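You operate a simulated robot arm through the tools that you are given. There is no shell and no other tool.

You are at the controls of a simulated robot arm. One attempt, no reset.

Task
Sand the filler ridge off the filled joint, then brush the dust away.
Fine: yellow sanding block and brush go back. Set down upright: block brush. What is to be rubbed or washed off counts as gone when no trace of it is left.
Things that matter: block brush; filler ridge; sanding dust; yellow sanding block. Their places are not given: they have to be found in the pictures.

It is judged by the outcome, as a careful person would: the job done as asked, and still so three seconds after it is handed in. It fails if anything else is knocked over, pushed out of place, dropped, spilled or broken.

Robot
A 7-joint arm with a three-finger gripper, fixed in place. Base frame: the origin is at the foot of the arm, x ahead of it, y to its left, z up. Lengths are in mm, angles in rad, forces in N, time in s.
With the tool pointing down near the work surface it reaches from about 480 to 940 mm from the base axis. Its first joint turns from -2.897 to 2.897 rad. Payload 2.69 kg.
The TCP is the grasp point between the finger pads, 29 mm short of the fingertips. In the tool frame z runs along the fingers and y along their closing line. The gripper opens to 120 mm. The gripper's body begins 78 mm behind the TCP.
Orientation is told as [roll, pitch, yaw] about the base's x, y, z axes, in that order, counted from this pose: with the fingers straight down and closing along the base's y, the tool's x points along the base's -x, its y along +y and its z along -z.

Tools
- The arm moves only by the tool step_arm. Its argument "motion" is one flat list of numbers, 7 for each row, row after row: the gripper command, from -1 (shut) to 1 (fully open), values between in proportion, then the shift along the tool's x, y, z in mm, then the turn, a rotation vector about the tool's x, y, z in rad. In form: [claw, x, y, z, ax, ay, az, claw, x, y, z, ax, ay, az, ...]. A call has 1 to 20 rows; each row shifts and turns the commanded pose from where the row before left it, along the tool's axes as they then stand. Rows are played at 5 a second. More than 50 mm and 0.15 rad between two rows, or a gripper value outside its range, and nothing of the call is played. Where a pose cannot be reached the arm comes as near as it can. A force on the tool above 40 N (or 10 N above the force at the start of the call, whichever is more), or a blocked arm, ends the call early, and 0.2 s more pass. The fingers move at their own pace and stop on an object; they squeeze with about 44 N. The grip force told is the motor's: it shows also when the fingers shut on nothing. Time passes only in rows, and 0.2 s behind the last, so rows that do not move let the fingers close. The reply holds the time, the measured pose of the TCP, the force on the tool along the base axes, the opening and the grip force, in the units named above and with some noise, with the torque about the TCP (base axes, N m) and any sound that the robot's microphone picked up, and new pictures: "pictures" is both (left out), scene, wrist or none.
- Cameras (640 x 400 px; columns grow to the right, rows downward): "scene" is fixed at [219.9, -650.1, 1612.5]; the picture's right is [0.81, -0.59, 0.00], its down [-0.50, -0.68, -0.54] and it looks along [0.32, 0.43, -0.84] (base axes); focal length 363 px, centre (320, 200). "wrist" rides on the gripper at [63, 0, -104] in the tool frame; the picture's right is [0.01, 1.00, 0.00], its down [-0.83, 0.00, -0.56] and it looks along [-0.56, 0.00, 0.83] (tool axes); focal length 275 px, centre (320, 200).
- lift_body(by): slides the trunk up (or, below 0, down) by that many mm; the arm rides with it, the base frame stays. It gives what a move gives, with no picture.
- measure_at(camera, pixels): there is no depth. For up to 12 entries [column, row, z] of the newest picture of that camera ("zoom" is the newest enlarged one), the place [x, y] in the base frame at which the ray of that pixel passes the height z, good to about 2 mm. It takes no simulated time.
- close_up(camera, box): a new picture of the part [left, top, right, bottom] of that camera's present view, enlarged. It takes no simulated time.
- close_job(): hands the job in; it is judged then, once.

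Unless the task says otherwise, let go and move clear before handing in.

The tools are called after "Request:" as name(argument=value, ...) on one line, values as JSON. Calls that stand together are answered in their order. step_arm: Moves the arm, as the interface text tells. Its arguments: {"type":"object","properties":{"motion":{"type":"array","items":{"type":"number"}},"pictures":{"type":"string","enum":["both","scene","wrist","none"]}},"required":["motion"]} The other tools are called the same way: lift_body (by) slides the trunk up or down; measure_at (camera, pixels) gives the place at which the rays of pixels pass given heights; close_up (camera, box) takes an enlarged picture of a part of a camera's view; close_job () hands the job in.

At the start:

```text
t: 0.0
position: [462.0, -245.6, 1128.7]
tool_rot: [-0.002, 0.0, -0.001]
ft_force: [-0.9, -0.3, 0.0]
ft_torque: [0.0, 0.04, -0.02]
width: 119.8
gripper_force: 0.1
trunk travel left (down, up): [-575.0, 38.0]
```

scene: 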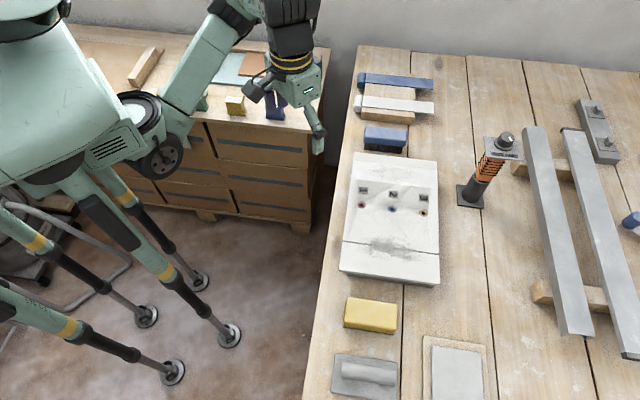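
wrist: 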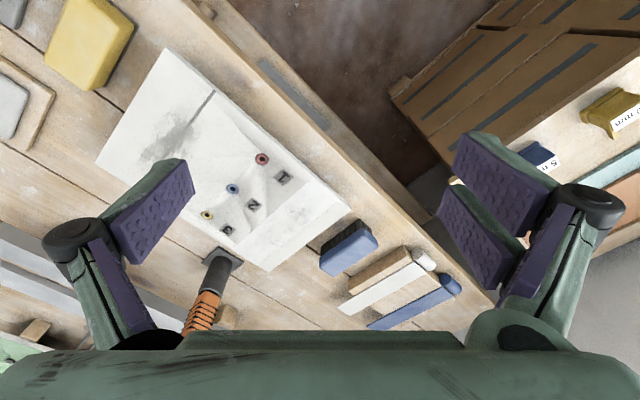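

The scene picture shows a white panel around (390,215) with a dark joint line near row 250, a yellow block at (370,315), and a blue block with dark bristles at (385,138). I'll enlarge these areas before moving.

Request:
close_up(camera="scene", box=[330, 140, 450, 290])

Request:
close_up(camera="scene", box=[340, 60, 460, 160])

Request:
close_up(camera="scene", box=[310, 280, 500, 400])

Request:
close_up(camera="wrist", box=[80, 40, 360, 280])

Request:
close_up(camera="scene", box=[200, 40, 340, 130])

```text
2.67 times, centred on (390, 215) of scene
```

zoom: 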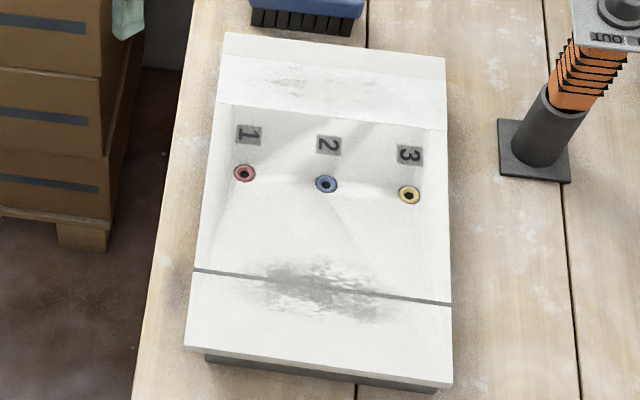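

```text
4.00 times, centred on (400, 110) of scene
```

zoom: 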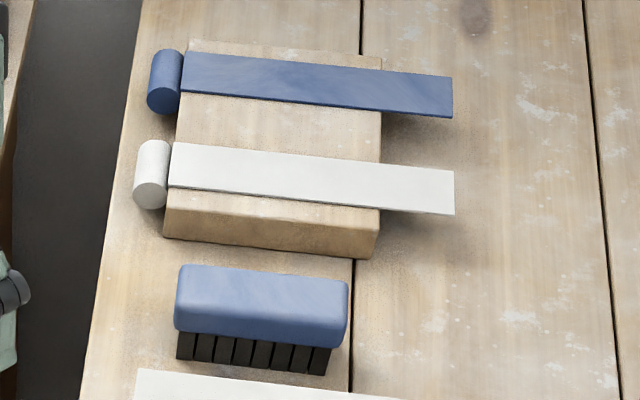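

```text
3.33 times, centred on (405, 340) of scene
```

zoom: 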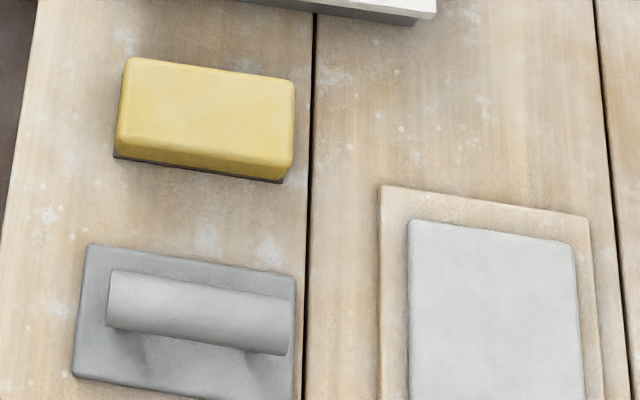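

```text
1.67 times, centred on (220, 160) of wrist
```

zoom: 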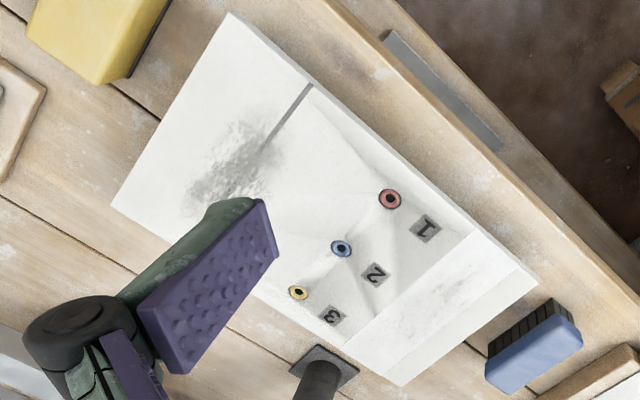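

```text
4.44 times, centred on (270, 85) of scene
```

zoom: 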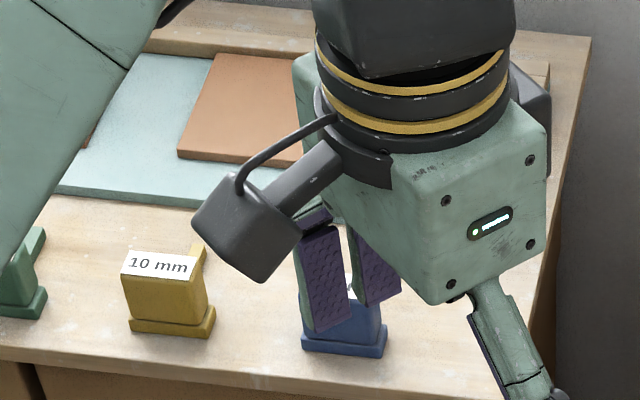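

The close-ups show the smeared ridge on the joint (scene about (385,250)), the yellow block, and the brush with bristles down. I don't know the surface heights yet, so I'll triangulate the red grommet and the table corners from both cameras.

Request:
measure_at(camera="scene", pixels=[[361.5, 204.9, 600], [361.5, 204.9, 700], [361.5, 204.9, 800], [361.5, 204.9, 900], [423.5, 212.8, 700], [423.5, 212.8, 800], [423.5, 212.8, 900], [460, 185, 700], [460, 185, 800]])

Request:
measure_at(camera="wrist", pixels=[[261.4, 158.8, 600], [261.4, 158.8, 700], [261.4, 158.8, 800], [261.4, 158.8, 900], [206.5, 215.8, 700], [206.5, 215.8, 800], [206.5, 215.8, 900]])

```text
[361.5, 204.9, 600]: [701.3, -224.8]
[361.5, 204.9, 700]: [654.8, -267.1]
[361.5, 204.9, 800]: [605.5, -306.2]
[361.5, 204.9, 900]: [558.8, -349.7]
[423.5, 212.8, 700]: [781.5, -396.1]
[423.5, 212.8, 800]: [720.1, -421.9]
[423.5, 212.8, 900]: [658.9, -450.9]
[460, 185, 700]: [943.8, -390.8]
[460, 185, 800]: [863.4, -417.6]
```

```text
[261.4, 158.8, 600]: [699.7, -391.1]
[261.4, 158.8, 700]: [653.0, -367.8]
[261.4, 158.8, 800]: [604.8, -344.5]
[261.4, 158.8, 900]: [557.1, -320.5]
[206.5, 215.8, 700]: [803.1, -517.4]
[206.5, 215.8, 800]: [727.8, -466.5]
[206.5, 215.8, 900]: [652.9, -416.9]
```

The grommets in both views cross at about z=857, which makes that the panel top. Next I'll get the table height from the pump plate corner and block edges, then the joint line and object outlines.

Request:
measure_at(camera="scene", pixels=[[343.1, 241.25, 857], [438.75, 253.6, 857], [354.4, 152, 857], [437.6, 160.6, 857], [339.4, 270.5, 857], [439.5, 284.4, 857], [458.25, 204.5, 800], [458.25, 204.5, 850], [343, 325.7, 830], [394, 335, 830], [365, 249, 857], [414, 249, 857]])

Request:
measure_at(camera="wrist", pixels=[[218.8, 247, 800], [218.8, 247, 850], [213, 92, 857], [168, 49, 857], [97, 163, 857], [351, 212, 857], [268, 272, 857]])

```text
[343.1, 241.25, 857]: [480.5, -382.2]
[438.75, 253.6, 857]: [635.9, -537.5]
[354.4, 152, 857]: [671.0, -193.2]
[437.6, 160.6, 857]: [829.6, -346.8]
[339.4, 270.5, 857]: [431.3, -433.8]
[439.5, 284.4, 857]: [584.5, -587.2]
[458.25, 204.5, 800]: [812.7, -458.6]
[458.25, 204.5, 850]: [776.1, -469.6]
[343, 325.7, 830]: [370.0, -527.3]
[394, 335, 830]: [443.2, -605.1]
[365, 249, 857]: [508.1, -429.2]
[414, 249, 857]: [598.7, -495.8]
```

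```text
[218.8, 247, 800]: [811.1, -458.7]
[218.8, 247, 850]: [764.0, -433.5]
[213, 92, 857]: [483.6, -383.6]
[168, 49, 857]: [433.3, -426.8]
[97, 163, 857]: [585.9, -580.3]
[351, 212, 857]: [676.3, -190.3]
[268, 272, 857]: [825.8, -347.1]
```

Panel corners agree in both cameras at z=857. It is turned 45° in the base frame, its joint runs from (480,-382) to (636,-537), and the table top is near z=800. I'll turn the tool −45° in yaw to line up with it and move over toward the yellow block for a closer look.

Request:
step_arm(motion=[1, 0, 0, 0, 0, 0, 0.1309, 1, 0, 0, 0, 0, 0, 0.1309, 1, 0, 0, 0, 0, 0, 0.1309, 1, 0, 0, 0, 0, 0, 0.1309, 1, 0, 0, 0, 0, 0, 0.1309, 1, 0, 0, 0, 0, 0, 0.1309, 1, -23.2, -29.3, 7, 0, 0, 0, 1, -23.2, -29.3, 7, 0, 0, 0, 1, -23.2, -29.3, 7, 0, 0, 0, 1, -23.2, -29.3, 7, 0, 0, 0, 1, -23.2, -29.3, 7, 0, 0, 0, 1, -23.2, -29.3, 7, 0, 0, 0, 1, -23.2, -29.3, 7, 0, 0, 0], pictures="both")

```text
t: 2.8
position: [432.2, -507.1, 1080.1]
tool_rot: [0.003, 0.001, -0.787]
ft_force: [-0.3, -0.5, -0.8]
ft_torque: [0.03, -0.04, 0.0]
width: 119.8
gripper_force: 0.0
trunk travel left (down, up): [-575.0, 38.0]
```

scene: 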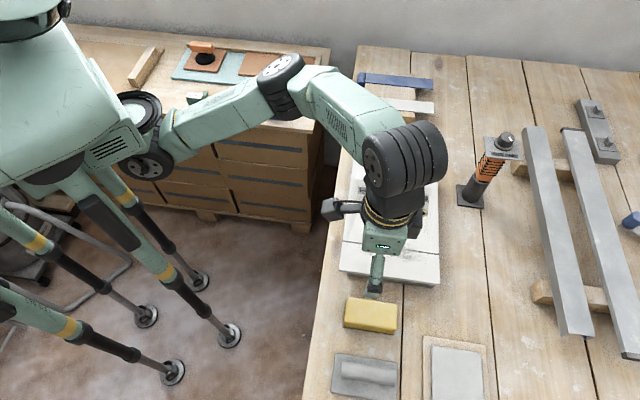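
wrist: 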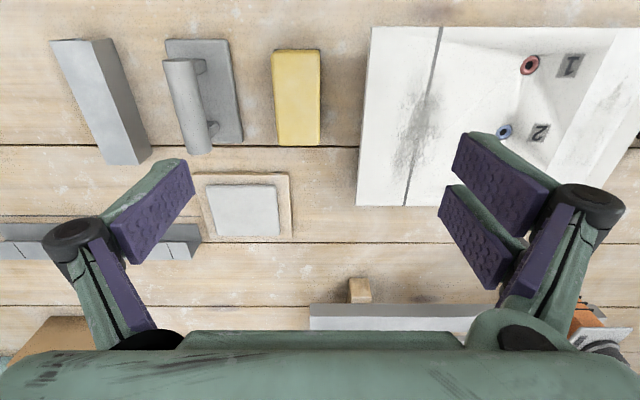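

The wrist view now lines up with the bench: yellow block at (297,97), panel joint at (425,110), trowel at (200,100). I'll enlarge the panel and the block.

Request:
close_up(camera="wrist", box=[350, 10, 640, 210])

Request:
close_up(camera="wrist", box=[230, 30, 370, 160])

Request:
measure_at(camera="wrist", pixels=[[274, 50, 840], [320, 50, 840], [276, 146, 840], [320, 146, 840], [274, 50, 800], [320, 50, 800], [276, 146, 800], [320, 146, 800]])

Request:
measure_at(camera="scene", pixels=[[343.2, 327.4, 800], [393.6, 334.9, 800], [347.1, 297.4, 840], [397.5, 304.6, 840], [347.1, 297.4, 845], [364.25, 149.5, 800], [402, 153.75, 800], [365, 127, 850], [406.25, 130.5, 850], [406.75, 146.25, 850], [363.75, 142, 850]])

```text
2.00 times, centred on (495, 110) of wrist
```

zoom: 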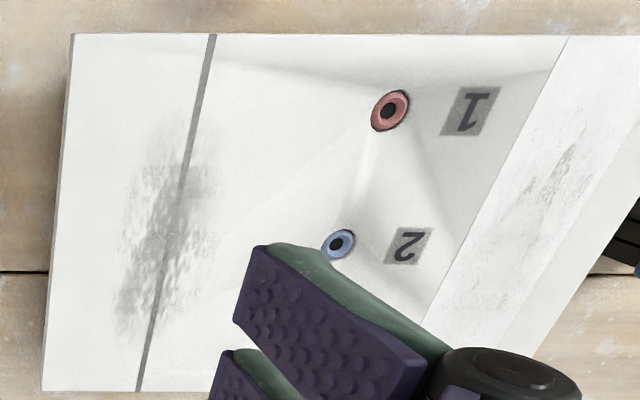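

```text
3.08 times, centred on (300, 95) of wrist
```

zoom: 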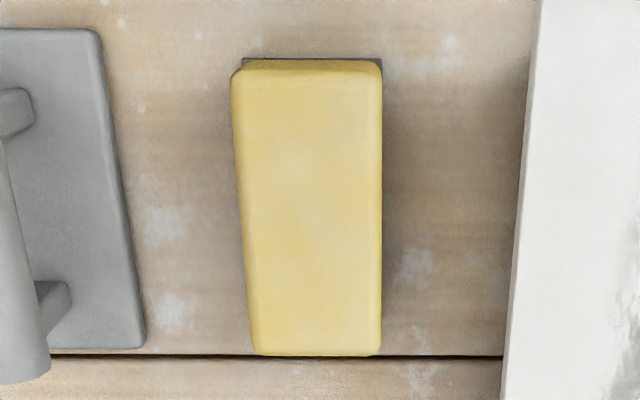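

```text
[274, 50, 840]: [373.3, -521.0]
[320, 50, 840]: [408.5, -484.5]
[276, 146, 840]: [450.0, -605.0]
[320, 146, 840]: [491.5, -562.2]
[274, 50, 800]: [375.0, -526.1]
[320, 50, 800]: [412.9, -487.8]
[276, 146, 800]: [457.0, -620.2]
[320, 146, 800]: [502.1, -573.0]
```

```text
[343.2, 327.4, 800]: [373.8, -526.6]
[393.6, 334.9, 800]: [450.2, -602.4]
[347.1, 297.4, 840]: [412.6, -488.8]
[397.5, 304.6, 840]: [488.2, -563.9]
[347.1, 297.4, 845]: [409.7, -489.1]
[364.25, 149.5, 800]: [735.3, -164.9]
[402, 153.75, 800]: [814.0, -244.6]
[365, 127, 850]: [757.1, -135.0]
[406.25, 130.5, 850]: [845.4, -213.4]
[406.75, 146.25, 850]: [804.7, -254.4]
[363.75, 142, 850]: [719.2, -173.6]
```

The yellow block measures about 107 × 54 mm, centred near (431,-545), with its top around z=833. I'll move over the joint for a clear, close view of the ridge.

Request:
step_arm(motion=[1, -12, 40, 20, 0, 0, 0, 1, -12, 40, 30, 0, 0, 0, 1, -12, 40, 30, 0, 0, 0], pictures="both")

Request:
close_up(camera="wrist", box=[180, 20, 480, 220])

```text
refused: row 2 steps farther than a row can; nothing moved
```

```text
2.00 times, centred on (330, 120) of wrist
```

zoom: 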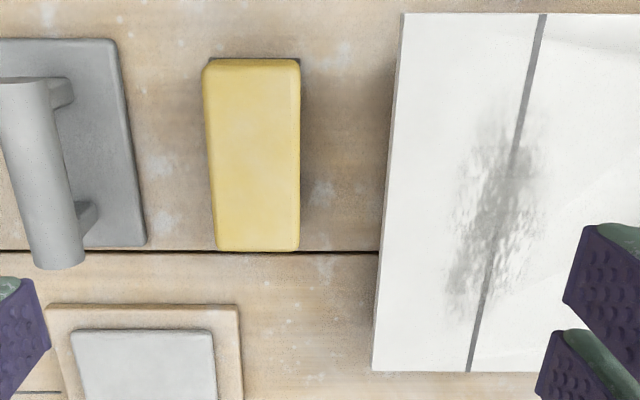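

The move was refused because a combined step was over 50 mm. I'll split it into smaller rows and repeat it.

Request:
step_arm(motion=[1, -9, 30, 20, 0, 0, 0, 1, -9, 30, 20, 0, 0, 0, 1, -9, 30, 20, 0, 0, 0, 1, -9, 30, 20, 0, 0, 0], pictures="both")

Request:
close_up(camera="wrist", box=[180, 20, 480, 220])

```text
t: 3.8
position: [544.3, -445.3, 998.2]
tool_rot: [-0.001, -0.001, -0.785]
ft_force: [-0.3, 0.2, -0.4]
ft_torque: [-0.01, 0.01, 0.01]
width: 120.1
gripper_force: 0.0
trunk travel left (down, up): [-575.0, 38.0]
```

scene: 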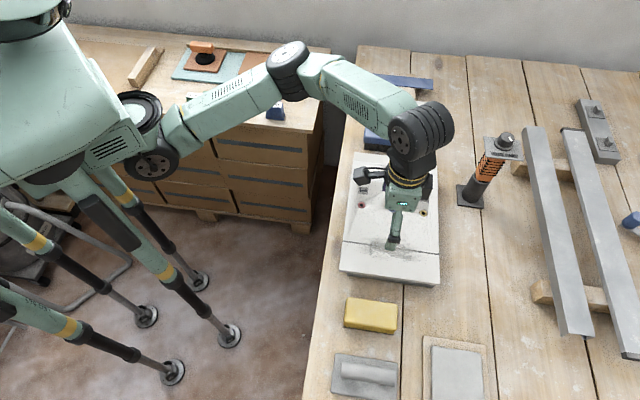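
wrist: 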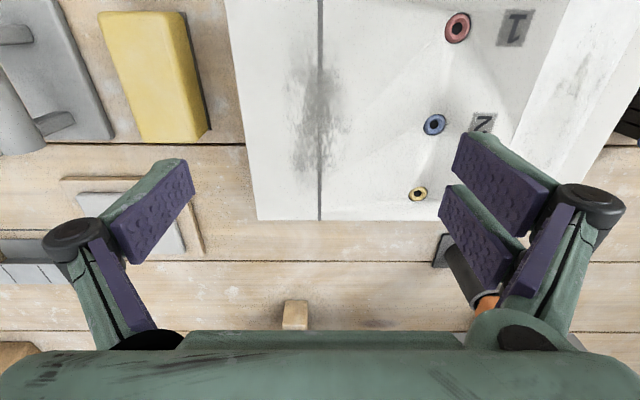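

```text
2.00 times, centred on (330, 120) of wrist
```

zoom: 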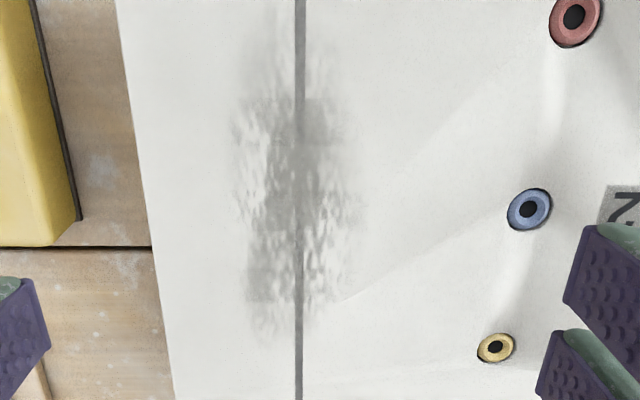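

The smear spans zoom columns 230–360 and rows 20–345, centred on the joint at column 300. I'll convert those limits to base coordinates at z=857, and look at the brush area as well.

Request:
measure_at(camera="zoom", pixels=[[230, 150, 857], [362, 200, 857], [300, 15, 857], [300, 345, 857], [300, 95, 857], [300, 300, 857], [250, 95, 857], [345, 95, 857], [250, 300, 857], [345, 300, 857], [118, 0, 857], [174, 398, 857]])

Request:
measure_at(camera="scene", pixels=[[361.25, 119.5, 800], [413.75, 125, 800]])

```text
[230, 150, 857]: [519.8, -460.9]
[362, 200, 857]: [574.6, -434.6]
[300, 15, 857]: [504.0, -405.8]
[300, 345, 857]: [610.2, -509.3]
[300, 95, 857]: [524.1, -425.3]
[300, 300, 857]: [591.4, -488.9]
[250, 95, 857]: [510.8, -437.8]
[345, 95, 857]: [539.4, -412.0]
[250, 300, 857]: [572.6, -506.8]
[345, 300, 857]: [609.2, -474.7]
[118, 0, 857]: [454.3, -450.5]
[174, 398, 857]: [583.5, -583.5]
```

```text
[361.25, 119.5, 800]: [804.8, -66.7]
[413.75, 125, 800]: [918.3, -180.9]
```

In bench axes, with u along the joint and v across it, the ridge spans u 643–792 and v 41–99. The yellow block sits at u≈690, v≈-81. I'll move above the yellow block with the claw opened to about 80 mm, so the fingers clear the panel and trowel, and check alignment.

Request:
step_arm(motion=[0.35, 2.3, -37.7, 8, 0, 0, 0, 0.35, 2.3, -37.7, 8, 0, 0, 0, 0.35, 2.3, -37.7, 8, 0, 0, 0, 0.35, 2.3, -37.7, 8, 0, 0, 0, 0.35, 0, 0, 30, 0, 0, 0, 0.35, 0, 0, 0, 0, 0, 0], pictures="both")

```text
t: 5.2
position: [431.3, -545.5, 938.9]
tool_rot: [-0.002, -0.001, -0.786]
ft_force: [0.7, -0.2, 0.0]
ft_torque: [0.03, 0.04, 0.03]
width: 80.8
gripper_force: 0.0
trunk travel left (down, up): [-575.0, 38.0]
```

scene: 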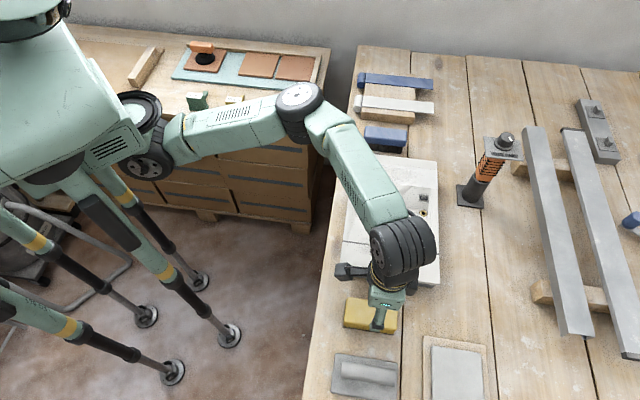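
wrist: 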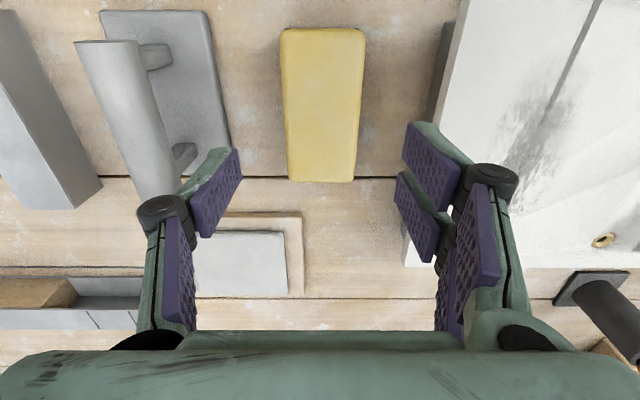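

The block sits centred between the fingers at columns 281–365. I'll re-measure its top corners at a few heights from this closer view before going down.

Request:
measure_at(camera="wrist", pixels=[[281, 30, 834], [365, 30, 834], [289, 181, 834], [355, 181, 834], [281, 30, 840], [365, 30, 840], [289, 181, 840], [355, 181, 840], [160, 190, 850], [232, 145, 804]])

Request:
close_up(camera="wrist", box=[180, 10, 480, 210])

```text
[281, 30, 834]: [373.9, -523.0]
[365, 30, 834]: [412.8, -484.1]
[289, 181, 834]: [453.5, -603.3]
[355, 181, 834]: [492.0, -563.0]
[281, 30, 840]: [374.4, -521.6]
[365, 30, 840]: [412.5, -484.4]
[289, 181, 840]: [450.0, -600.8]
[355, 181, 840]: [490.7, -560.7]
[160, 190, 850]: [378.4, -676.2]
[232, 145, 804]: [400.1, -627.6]
```

```text
2.00 times, centred on (330, 110) of wrist
```

zoom: 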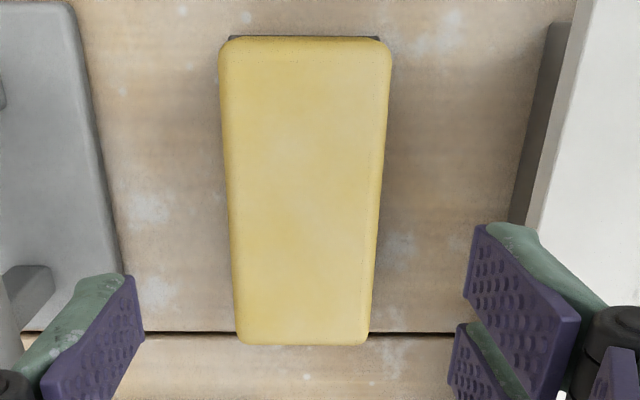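

The block centre reads as about (433,-543), so I'll nudge v by +1.5 mm. Then I'll descend to TCP z≈839, which puts the tips about 10 mm above the table, and close.

Request:
step_arm(motion=[0.35, 0, 1.5, 30, 0, 0, 0, 0.35, 0, 0, 30, 0, 0, 0, 0.35, 0, 0, 25, 0, 0, 0, 0.35, 0, 0, 14, 0, 0, 0, 0.35, 0, 0, 0, 0, 0, 0], pictures="both")

```text
t: 6.4
position: [431.1, -543.2, 838.6]
tool_rot: [0.001, 0.0, -0.785]
ft_force: [0.7, 0.9, -0.2]
ft_torque: [-0.04, -0.01, 0.02]
width: 81.0
gripper_force: 0.0
trunk travel left (down, up): [-575.0, 38.0]
```

scene: 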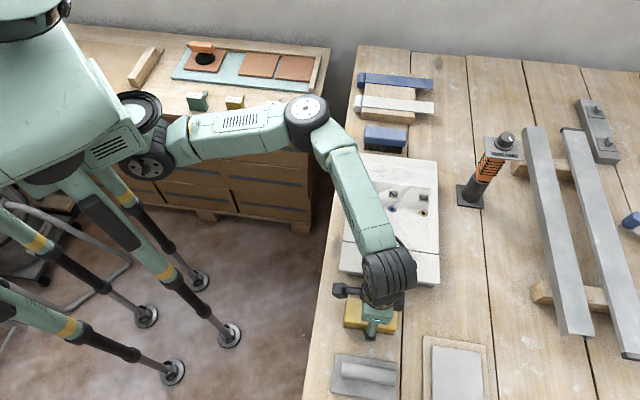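
wrist: 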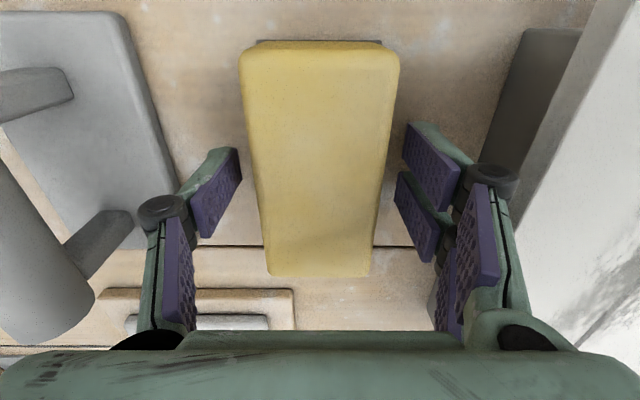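

The block is between the pads and nothing is touching yet. I'll close and let the grip settle.

Request:
step_arm(motion=[-1, 0, 0, 0, 0, 0, 0, -1, 0, 0, 0, 0, 0, 0, -1, 0, 0, 0, 0, 0, 0, -1, 0, 0, 0, 0, 0, 0], pictures="wrist")

```text
t: 7.4
position: [431.2, -543.3, 839.4]
tool_rot: [0.0, -0.001, -0.785]
ft_force: [0.2, -0.3, 0.6]
ft_torque: [-0.01, 0.05, -0.04]
width: 55.1
gripper_force: 41.1
trunk travel left (down, up): [-575.0, 38.0]
```

wrist: 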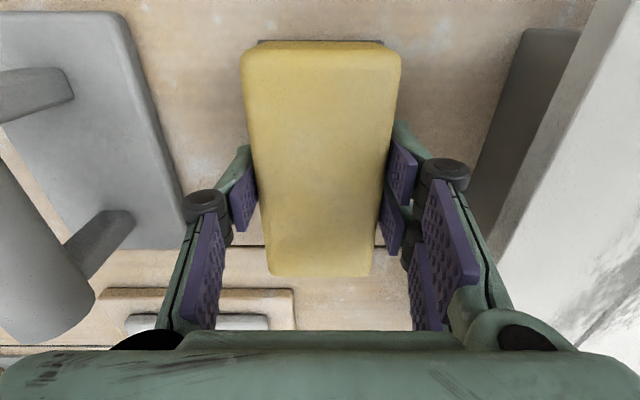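

The grip holds at 55 mm with 41 N. I'll lift 90 mm, then carry the block over the joint centre at u≈717, v≈70.

Request:
step_arm(motion=[-1, 0, 0, -10, 0, 0, 0, -1, 0, 0, -30, 0, 0, 0, -1, 0, 0, -30, 0, 0, 0, -1, 0, 0, -20, 0, 0, 0, -1, -7, 37.5, 0, 0, 0, 0, -1, -7, 37.5, 0, 0, 0, 0, -1, -7, 37.5, 0, 0, 0, 0, -1, -7.4, 37.3, 0, 0, 0, 0, -1, 0, 0, 0, 0, 0, 0], pictures="both")

```text
t: 9.4
position: [558.0, -458.8, 929.8]
tool_rot: [-0.001, -0.001, -0.785]
ft_force: [0.1, 0.7, -0.1]
ft_torque: [-0.04, -0.02, -0.01]
width: 55.2
gripper_force: 43.7
trunk travel left (down, up): [-575.0, 38.0]
```

scene: 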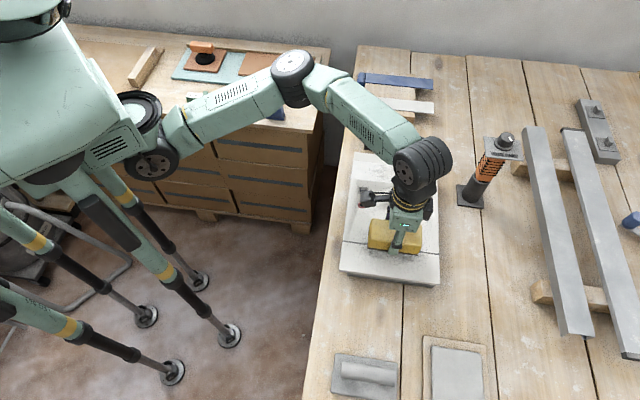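
wrist: 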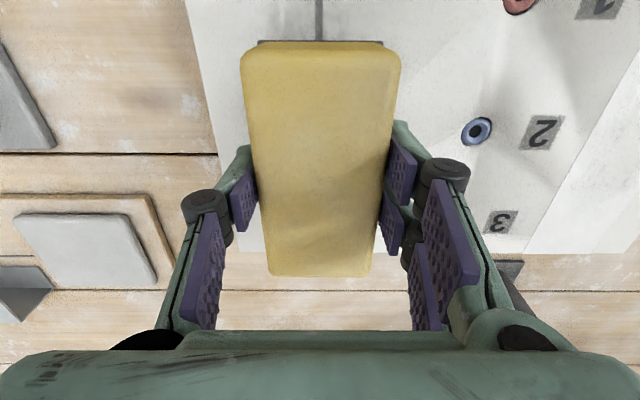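

The block is over the joint and still held. I'll lower it gently to look for contact, which I expect near TCP z≈896.

Request:
step_arm(motion=[-1, 0, 0, 20, 0, 0, 0, -1, 0, 0, 8, 0, 0, 0, -1, 0, 0, 3, 0, 0, 0, -1, 0, 0, 0, 0, 0, 0], pictures="wrist")

```text
t: 10.4
position: [557.2, -458.9, 897.5]
tool_rot: [-0.001, -0.001, -0.786]
ft_force: [-0.3, -1.0, -0.6]
ft_torque: [0.02, -0.01, 0.01]
width: 55.2
gripper_force: 43.8
trunk travel left (down, up): [-575.0, 38.0]
```

wrist: 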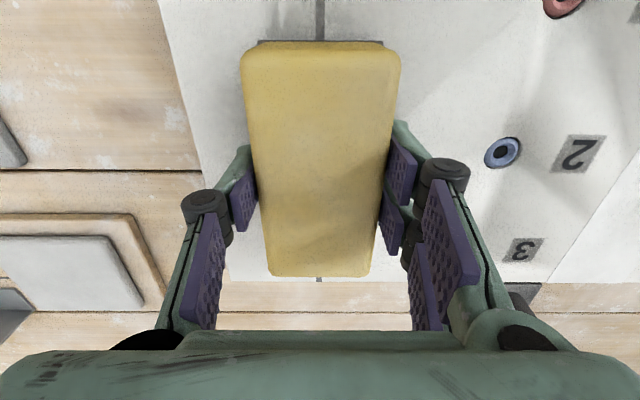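

There's no contact yet at z=897.5. I'll continue down in 1 mm rows.

Request:
step_arm(motion=[-1, 0, 0, 1, 0, 0, 0, -1, 0, 0, 1, 0, 0, 0, -1, 0, 0, 0, 0, 0, 0], pictures="none")

```text
t: 11.2
position: [557.3, -458.1, 897.9]
tool_rot: [0.0, -0.001, -0.787]
ft_force: [0.7, 1.1, 2.7]
ft_torque: [0.13, 0.15, -0.1]
width: 55.1
gripper_force: 43.9
trunk travel left (down, up): [-575.0, 38.0]
```

Contact is beginning, with Fz≈2.7 N. I'll press another 2 mm to see how stiff it is.

Request:
step_arm(motion=[-1, 0, 0, 1, 0, 0, 0, -1, 0, 0, 1, 0, 0, 0, -1, 0, 0, 0, 0, 0, 0], pictures="none")

```text
t: 12.0
position: [556.2, -458.7, 895.7]
tool_rot: [0.0, -0.005, -0.783]
ft_force: [8.1, -2.0, 21.1]
ft_torque: [0.63, 0.45, -0.15]
width: 55.3
gripper_force: 44.5
trunk travel left (down, up): [-575.0, 38.0]
```

Stiffness is about 10 N/mm and the press is now 21 N. I'll make a first set of strokes along the joint, ±36 mm in u, and watch the force.

Request:
step_arm(motion=[-1, -12, 0, -0.3, 0, 0, 0, -1, -12, 0, 0, 0, 0, 0, -1, -12, 0, 0, 0, 0, 0, -1, 12, 0, 0, 0, 0, 0, -1, 12, 0, 0, 0, 0, 0, -1, 12, 0, 0, 0, 0, 0, -1, 12, 0, 0, 0, 0, 0, -1, 12, 0, 0, 0, 0, 0, -1, 12, 0, 0, 0, 0, 0, -1, -12, 0, 0, 0, 0, 0, -1, -12, 0, 0, 0, 0, 0, -1, -12, 0, 0, 0, 0, 0], pictures="both")

```text
t: 14.6
position: [555.1, -458.4, 895.7]
tool_rot: [0.001, 0.0, -0.786]
ft_force: [-6.6, 6.1, 23.1]
ft_torque: [0.65, 0.73, 0.03]
width: 55.2
gripper_force: 43.4
trunk travel left (down, up): [-575.0, 38.0]
```

scene: 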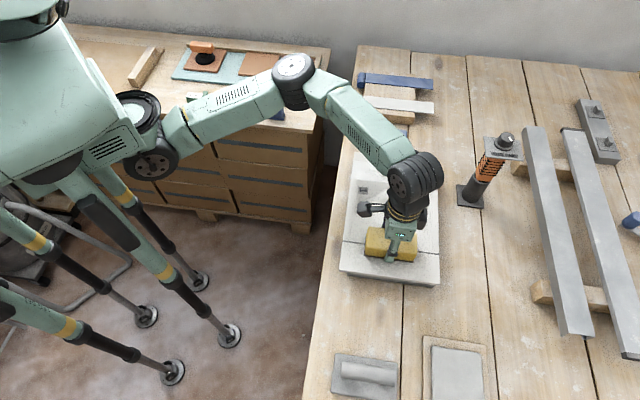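
wrist: 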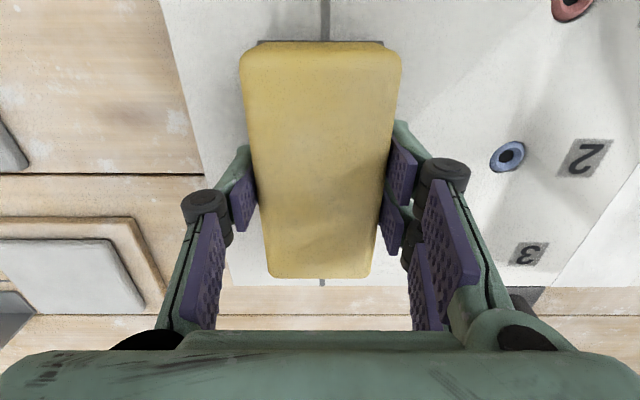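

The block slides steadily at about 23 N and is still firmly gripped. I'll run more passes offset ±10 mm across the joint so the whole smear is covered.

Request:
step_arm(motion=[-1, -12, 3.3, 0, 0, 0, 0, -1, -12, 3.3, 0, 0, 0, 0, -1, -12, 3.4, 0, 0, 0, 0, -1, 12, 0, 0, 0, 0, 0, -1, 12, 0, 0, 0, 0, 0, -1, 12, 0, 0, 0, 0, 0, -1, 12, 0, 0, 0, 0, 0, -1, 12, 0, 0, 0, 0, 0, -1, 12, 0, 0, 0, 0, 0, -1, -12, -6.6, 0, 0, 0, 0, -1, -12, -6.7, 0, 0, 0, 0, -1, -12, -6.7, 0, 0, 0, 0, -1, -12, 0, 0, 0, 0, 0, -1, -12, 0, 0, 0, 0, 0, -1, -12, 0, 0, 0, 0, 0, -1, 12, 0, 0, 0, 0, 0, -1, 12, 0, 0, 0, 0, 0, -1, 12, 0, 0, 0, 0, 0, -1, 12, 0, 0, 0, 0, 0, -1, 12, 0, 0, 0, 0, 0], pictures="none")

```text
t: 18.8
position: [533.5, -449.4, 894.8]
tool_rot: [0.003, 0.001, -0.785]
ft_force: [1.2, -0.4, 4.6]
ft_torque: [0.08, -0.11, -0.06]
width: 55.2
gripper_force: 43.9
trunk travel left (down, up): [-575.0, 38.0]
```

Fz has dropped to about 5 N, which suggests the ridge is being worn down. I'll lift off and shift to the side to see the joint.

Request:
step_arm(motion=[-1, 0, 0, -30, 0, 0, 0, -1, 0, 0, -40, 0, 0, 0, -1, 0, -35, -20, 0, 0, 0, -1, 0, -35, -10, 0, 0, 0, -1, 0, -35, 0, 0, 0, 0, -1, 0, 0, 0, 0, 0, 0], pictures="both")

Request:
close_up(camera="wrist", box=[370, 0, 640, 200])

Request:
close_up(camera="scene", box=[330, 140, 450, 290])

```text
t: 20.2
position: [460.2, -523.1, 994.4]
tool_rot: [0.001, 0.0, -0.787]
ft_force: [0.7, 0.5, -1.0]
ft_torque: [0.03, -0.04, 0.01]
width: 55.3
gripper_force: 43.9
trunk travel left (down, up): [-575.0, 38.0]
```

scene: 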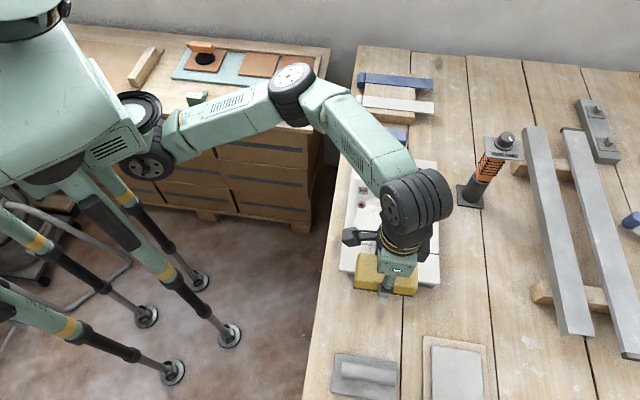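
wrist: 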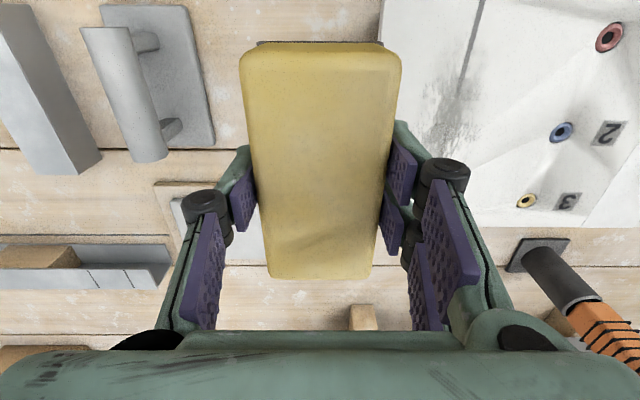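

```text
2.00 times, centred on (505, 100) of wrist
```

zoom: 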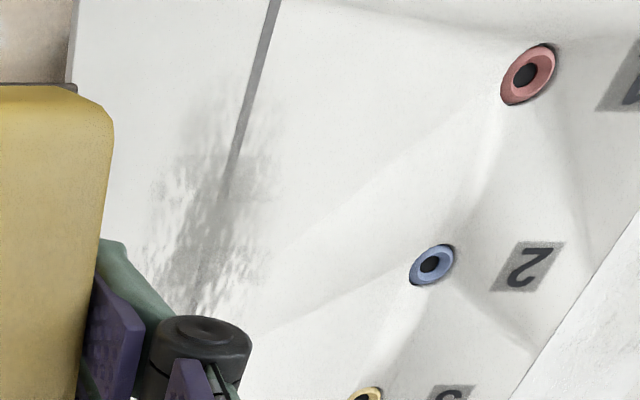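

```text
2.67 times, centred on (390, 215) of scene
```

zoom: 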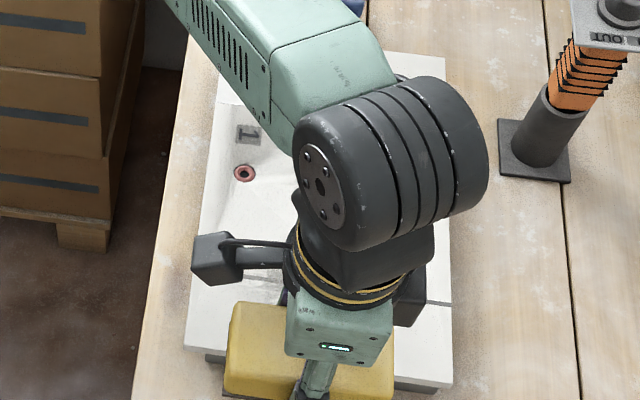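

The smear is still visible but looks paler, and part of it is hidden by the finger. I'll move for an unobstructed view.

Request:
step_arm(motion=[-1, -30, -15, -25, 0, 0, 0, -1, -30, -15, -25, 0, 0, 0, -1, 0, 0, 0, 0, 0, 0], pictures="wrist")

Request:
close_up(camera="wrist", box=[370, 0, 520, 100])

```text
t: 21.0
position: [478.1, -587.5, 1045.6]
tool_rot: [0.002, -0.001, -0.784]
ft_force: [0.0, -0.7, -1.7]
ft_torque: [0.01, 0.03, 0.02]
width: 55.3
gripper_force: 44.0
trunk travel left (down, up): [-575.0, 38.0]
```

wrist: 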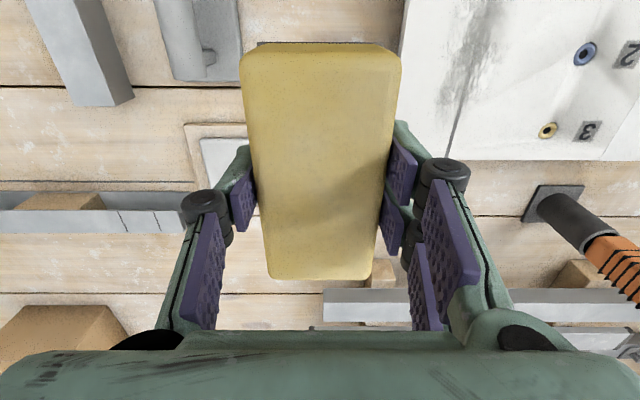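

```text
4.00 times, centred on (445, 50) of wrist
```

zoom: 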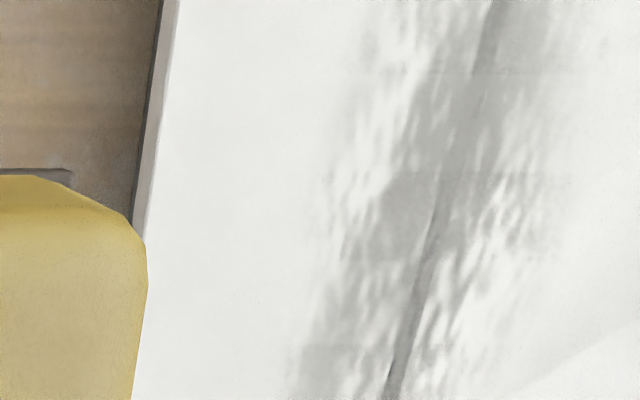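

The smear pattern remains, so more sanding is needed. I'll return to the joint centre and come down to just above contact.

Request:
step_arm(motion=[-1, 9, 37, 20, 0, 0, 0, -1, 9, 37, 20, 0, 0, 0, -1, 9, 37, 20, 0, 0, 0, -1, 9, 37, 20, 0, 0, 0, -1, 0, 0, 30, 0, 0, 0, -1, 0, 0, 25, 0, 0, 0, -1, 0, 0, 9, 0, 0, 0, -1, 0, 0, 3, 0, 0, 0, -1, 0, 0, 1, 0, 0, 0, -1, 0, 0, 1, 0, 0, 0, -1, 0, 0, 0, 0, 0, 0], pictures="none")

```text
t: 23.4
position: [559.1, -455.8, 895.5]
tool_rot: [-0.001, 0.001, -0.787]
ft_force: [0.3, 0.6, -0.5]
ft_torque: [-0.01, -0.01, -0.01]
width: 55.2
gripper_force: 43.5
trunk travel left (down, up): [-575.0, 38.0]
```

At z=895.5 there's no contact now, whereas before it was around 897.5, so the ridge has worn down. I'll press further until I get about 20 N.

Request:
step_arm(motion=[-1, 0, 0, 1, 0, 0, 0, -1, 0, 0, 1, 0, 0, 0, -1, 0, 0, 0, 0, 0, 0], pictures="none")

```text
t: 24.2
position: [559.9, -456.3, 896.3]
tool_rot: [-0.001, -0.003, -0.785]
ft_force: [1.4, -1.8, 11.8]
ft_torque: [0.48, 0.42, 0.02]
width: 55.2
gripper_force: 44.0
trunk travel left (down, up): [-575.0, 38.0]
```

Fz is 11.8 N, but the torque of about 0.64 N·m about v puts the pressure at the block's −u end. I'll tilt the tool slightly so the sole lies flat.

Request:
step_arm(motion=[-1, 0, 0, 0, 0, 0.01, 0, -1, 0, 0, 0.3, 0, 0, 0, -1, 0, 0, 0, 0, 0, 0], pictures="none")

```text
t: 25.0
position: [559.1, -456.4, 894.4]
tool_rot: [0.0, 0.007, -0.783]
ft_force: [4.7, -4.6, 19.8]
ft_torque: [-0.76, -0.77, -0.01]
width: 55.5
gripper_force: 44.0
trunk travel left (down, up): [-575.0, 38.0]
```

The torque has flipped sign, so flat is about halfway between. I'll back the tilt off by 0.005.

Request:
step_arm(motion=[-1, 0, 0, 0, 0, -0.005, 0, -1, 0, 0, 0, 0, 0, 0], pictures="none")

```text
t: 25.6
position: [557.9, -457.0, 894.0]
tool_rot: [0.0, 0.005, -0.785]
ft_force: [4.4, -7.5, 25.9]
ft_torque: [0.3, 0.43, 0.09]
width: 55.5
gripper_force: 44.3
trunk travel left (down, up): [-575.0, 38.0]
```

That's near flat now at 26 N. I'll run a full 20-row set of strokes along u, with v offsets.

Request:
step_arm(motion=[-1, -13, 0, -0.3, 0, 0.001, 0, -1, -13, 0, 0, 0, 0, 0, -1, -13, 0, 0, 0, 0, 0, -1, 13, 2, 0, 0, 0, 0, -1, 13, 2, 0, 0, 0, 0, -1, 13, 2, 0, 0, 0, 0, -1, 13, 2, 0, 0, 0, 0, -1, 13, 2, 0, 0, 0, 0, -1, 13, 2, 0, 0, 0, 0, -1, -13, -2, 0, 0, 0, 0, -1, -13, -4, 0, 0, 0, 0, -1, -13, -4, 0, 0, 0, 0, -1, -13, -4, 0, 0, 0, 0, -1, -13, -4, 0, 0, 0, 0, -1, -13, -4, 0, 0, 0, 0, -1, 13, 2, 0, 0, 0, 0, -1, 13, 2, 0, 0, 0, 0, -1, 13, 2, 0, 0, 0, 0, -1, 13, 2, 0, 0, 0, 0, -1, 13, 2, 0, 0, 0, 0], pictures="wrist")

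```text
t: 29.8
position: [540.9, -438.1, 894.2]
tool_rot: [-0.001, 0.007, -0.784]
ft_force: [1.7, -1.7, 8.1]
ft_torque: [-0.47, -0.48, 0.02]
width: 55.0
gripper_force: 44.3
trunk travel left (down, up): [-575.0, 38.0]
```

wrist: 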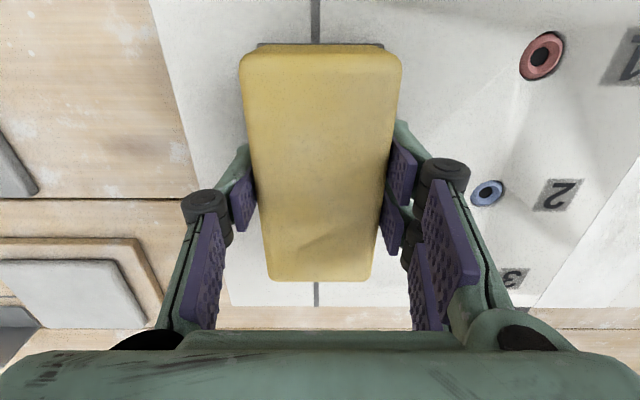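

The force is down to 8 N, so it's still wearing. I'll press 1 mm more and run another stroke set.

Request:
step_arm(motion=[-1, -13, 0, 1, 0, 0, 0, -1, -13, 0, 0, 0, 0, 0, -1, -13, 0, 0, 0, 0, 0, -1, -13, 0, 0, 0, 0, 0, -1, -13, 0, 0, 0, 0, 0, -1, 13, -2, 0, 0, 0, 0, -1, 13, -2, 0, 0, 0, 0, -1, 13, -2, 0, 0, 0, 0, -1, 13, -2, 0, 0, 0, 0, -1, 13, -2, 0, 0, 0, 0, -1, 13, -2, 0, 0, 0, 0, -1, -13, 4, 0, 0, 0, 0, -1, -13, 4, 0, 0, 0, 0, -1, -13, 4, 0, 0, 0, 0, -1, -13, 4, 0, 0, 0, 0, -1, -13, 4, 0, 0, 0, 0, -1, 13, -2, 0, 0, 0, 0, -1, 13, -2, 0, 0, 0, 0, -1, 13, -2, 0, 0, 0, 0, -1, 0, 0, 0, 0, 0, 0], pictures="none")

```text
t: 34.0
position: [551.2, -446.0, 893.1]
tool_rot: [0.0, 0.005, -0.785]
ft_force: [5.4, -3.7, 16.0]
ft_torque: [-0.8, -0.88, 0.03]
width: 55.2
gripper_force: 44.4
trunk travel left (down, up): [-575.0, 38.0]
```

Fz is 16 N and biased to the +u end. I'll lift off and inspect the joint again before continuing.

Request:
step_arm(motion=[-1, 0, 0, -30, 0, -0.002, 0, -1, 0, 0, -40, 0, 0, 0, -1, -20, -35, -25, 0, 0, 0, -1, -20, -35, -25, 0, 0, 0, -1, -10, -35, -25, 0, 0, 0, -1, 0, -45, 0, 0, 0, 0, -1, 0, 0, 0, 0, 0, 0], pictures="both")

Request:
close_up(camera="wrist", box=[380, 0, 560, 130])

Request:
close_up(camera="scene", box=[330, 200, 450, 290])

```text
t: 35.6
position: [482.8, -589.0, 1035.3]
tool_rot: [0.002, 0.006, -0.787]
ft_force: [-0.1, -0.8, -0.9]
ft_torque: [-0.03, 0.01, -0.02]
width: 55.2
gripper_force: 43.2
trunk travel left (down, up): [-575.0, 38.0]
```

scene: 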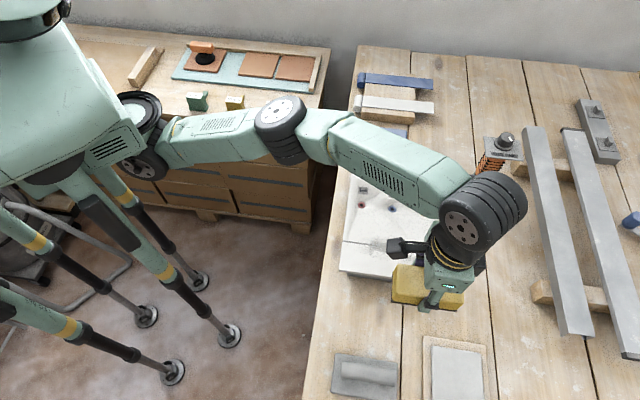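
wrist: 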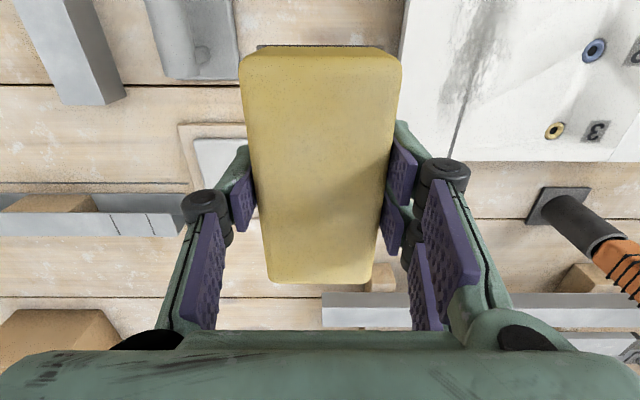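

```text
3.08 times, centred on (470, 65) of wrist
```

zoom: 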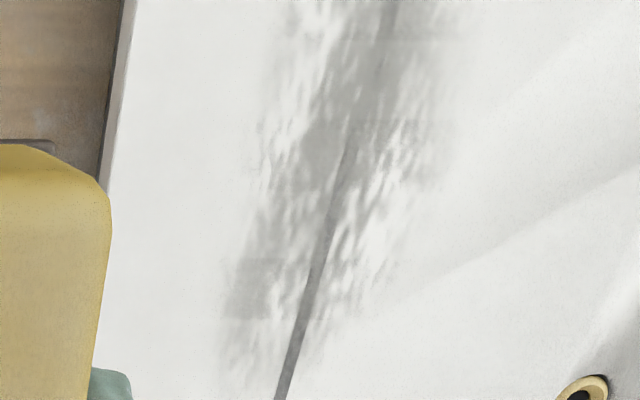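

```text
4.44 times, centred on (390, 245) of scene
```

zoom: 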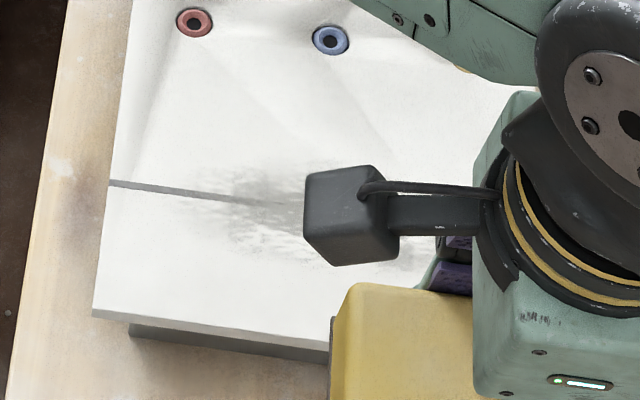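

The joint line is clearer at its ends, but grey still covers the middle. That could be dust or leftover filler, so I'll go back, press again, and check whether force keeps falling under strokes at a fixed height.

Request:
step_arm(motion=[-1, 10, 36, 20, 0, 0, 0, -1, 10, 36, 20, 0, 0, 0, -1, 10, 36, 20, 0, 0, 0, -1, 11, 37, 20, 0, 0, 0, -1, 0, 0, 30, 0, 0, 0, -1, 0, 0, 22, 0, 0, 0, -1, 0, 0, 6, 0, 0, 0, -1, 0, 0, 2, 0, 0, 0, -1, 0, 0, 1, 0, 0, 0, -1, 0, 0, 0, 0, 0, 0], pictures="none")

```text
t: 37.8
position: [553.5, -456.1, 895.8]
tool_rot: [-0.002, 0.006, -0.785]
ft_force: [0.3, 0.1, -1.5]
ft_torque: [-0.01, 0.0, 0.0]
width: 55.3
gripper_force: 44.0
trunk travel left (down, up): [-575.0, 38.0]
```

Request:
step_arm(motion=[-1, 0, 0, 1, 0, 0, 0, -1, 0, 0, 0, 0, 0, 0], pictures="none")

Request:
step_arm(motion=[-1, 0, 0, 1, 0, 0, 0, -1, 0, 0, 0, 0, 0, 0], pictures="none")

Request:
step_arm(motion=[-1, 0, 0, 1, 0, 0, 0, -1, 0, 0, 0, 0, 0, 0], pictures="none")

```text
t: 38.4
position: [555.2, -457.4, 894.4]
tool_rot: [-0.001, 0.004, -0.785]
ft_force: [0.0, 0.0, -0.9]
ft_torque: [0.0, -0.01, 0.01]
width: 55.2
gripper_force: 44.0
trunk travel left (down, up): [-575.0, 38.0]
```

```text
t: 39.0
position: [553.7, -456.8, 894.6]
tool_rot: [-0.002, 0.005, -0.784]
ft_force: [0.0, 0.4, -1.5]
ft_torque: [0.0, -0.03, 0.0]
width: 55.1
gripper_force: 44.2
trunk travel left (down, up): [-575.0, 38.0]
```

```text
t: 39.6
position: [554.0, -456.3, 894.7]
tool_rot: [0.001, 0.005, -0.784]
ft_force: [0.4, -0.6, -1.7]
ft_torque: [-0.01, 0.0, 0.02]
width: 55.1
gripper_force: 44.5
trunk travel left (down, up): [-575.0, 38.0]
```

There's still no contact at z≈894, so I'll keep going down in 1 mm steps.

Request:
step_arm(motion=[-1, 0, 0, 1, 0, 0, 0, -1, 0, 0, 0, 0, 0, 0], pictures="none")

Request:
step_arm(motion=[-1, 0, 0, 1, 0, 0, 0, -1, 0, 0, 0, 0, 0, 0], pictures="none")

```text
t: 40.2
position: [553.8, -456.5, 893.2]
tool_rot: [0.0, 0.003, -0.785]
ft_force: [0.2, 1.8, 4.0]
ft_torque: [-0.12, -0.03, 0.06]
width: 55.3
gripper_force: 44.0
trunk travel left (down, up): [-575.0, 38.0]
```

```text
t: 40.8
position: [554.1, -456.9, 893.7]
tool_rot: [0.001, 0.001, -0.785]
ft_force: [4.9, -3.1, 13.8]
ft_torque: [0.49, 0.4, -0.08]
width: 55.3
gripper_force: 43.8
trunk travel left (down, up): [-575.0, 38.0]
```

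Contact again at 13.8 N. I'll press to about 22 N and do a full closed stroke cycle that ends at the start point, so the force can be compared directly.

Request:
step_arm(motion=[-1, -13, 3, 0.8, 0, 0.001, 0, -1, -13, 3, 0, 0, 0, 0, -1, -13, 4, 0, 0, 0, 0, -1, 13, -3, 0, 0, 0, 0, -1, 13, -3, 0, 0, 0, 0, -1, 13, -3, 0, 0, 0, 0, -1, 13, -4, 0, 0, 0, 0, -1, 13, -4, 0, 0, 0, 0, -1, 13, -3, 0, 0, 0, 0, -1, -13, 3, 0, 0, 0, 0, -1, -13, 3, 0, 0, 0, 0, -1, -13, 3, 0, 0, 0, 0, -1, -13, 4, 0, 0, 0, 0, -1, -13, 4, 0, 0, 0, 0, -1, -13, 3, 0, 0, 0, 0, -1, 13, -3, 0, 0, 0, 0, -1, 13, -3, 0, 0, 0, 0, -1, 13, -4, 0, 0, 0, 0, -1, 0, 0, 0, 0, 0, 0], pictures="none")

```text
t: 44.8
position: [553.7, -454.9, 891.4]
tool_rot: [0.001, 0.005, -0.785]
ft_force: [4.8, -1.5, 11.2]
ft_torque: [-0.54, -0.73, 0.06]
width: 55.3
gripper_force: 43.8
trunk travel left (down, up): [-575.0, 38.0]
```

The force fell from about 22 N to 11 N at fixed height, so material is still coming off. I'll press 1 mm more and repeat the cycle.

Request:
step_arm(motion=[-1, -13, 3, 1.0, 0, -0.001, 0, -1, -13, 3, 0, 0, 0, 0, -1, -13, 4, 0, 0, 0, 0, -1, 13, -3, 0, 0, 0, 0, -1, 13, -3, 0, 0, 0, 0, -1, 13, -3, 0, 0, 0, 0, -1, 13, -4, 0, 0, 0, 0, -1, 13, -4, 0, 0, 0, 0, -1, 13, -3, 0, 0, 0, 0, -1, -13, 3, 0, 0, 0, 0, -1, -13, 3, 0, 0, 0, 0, -1, -13, 3, 0, 0, 0, 0, -1, -13, 4, 0, 0, 0, 0, -1, -13, 4, 0, 0, 0, 0, -1, -13, 3, 0, 0, 0, 0, -1, 13, -3, 0, 0, 0, 0, -1, 13, -3, 0, 0, 0, 0, -1, 13, -4, 0, 0, 0, 0, -1, 0, 0, 0, 0, 0, 0], pictures="none")

```text
t: 48.8
position: [555.6, -456.6, 889.4]
tool_rot: [0.001, 0.001, -0.783]
ft_force: [5.2, -2.3, 14.4]
ft_torque: [-0.68, -0.83, 0.04]
width: 55.0
gripper_force: 43.4
trunk travel left (down, up): [-575.0, 38.0]
```

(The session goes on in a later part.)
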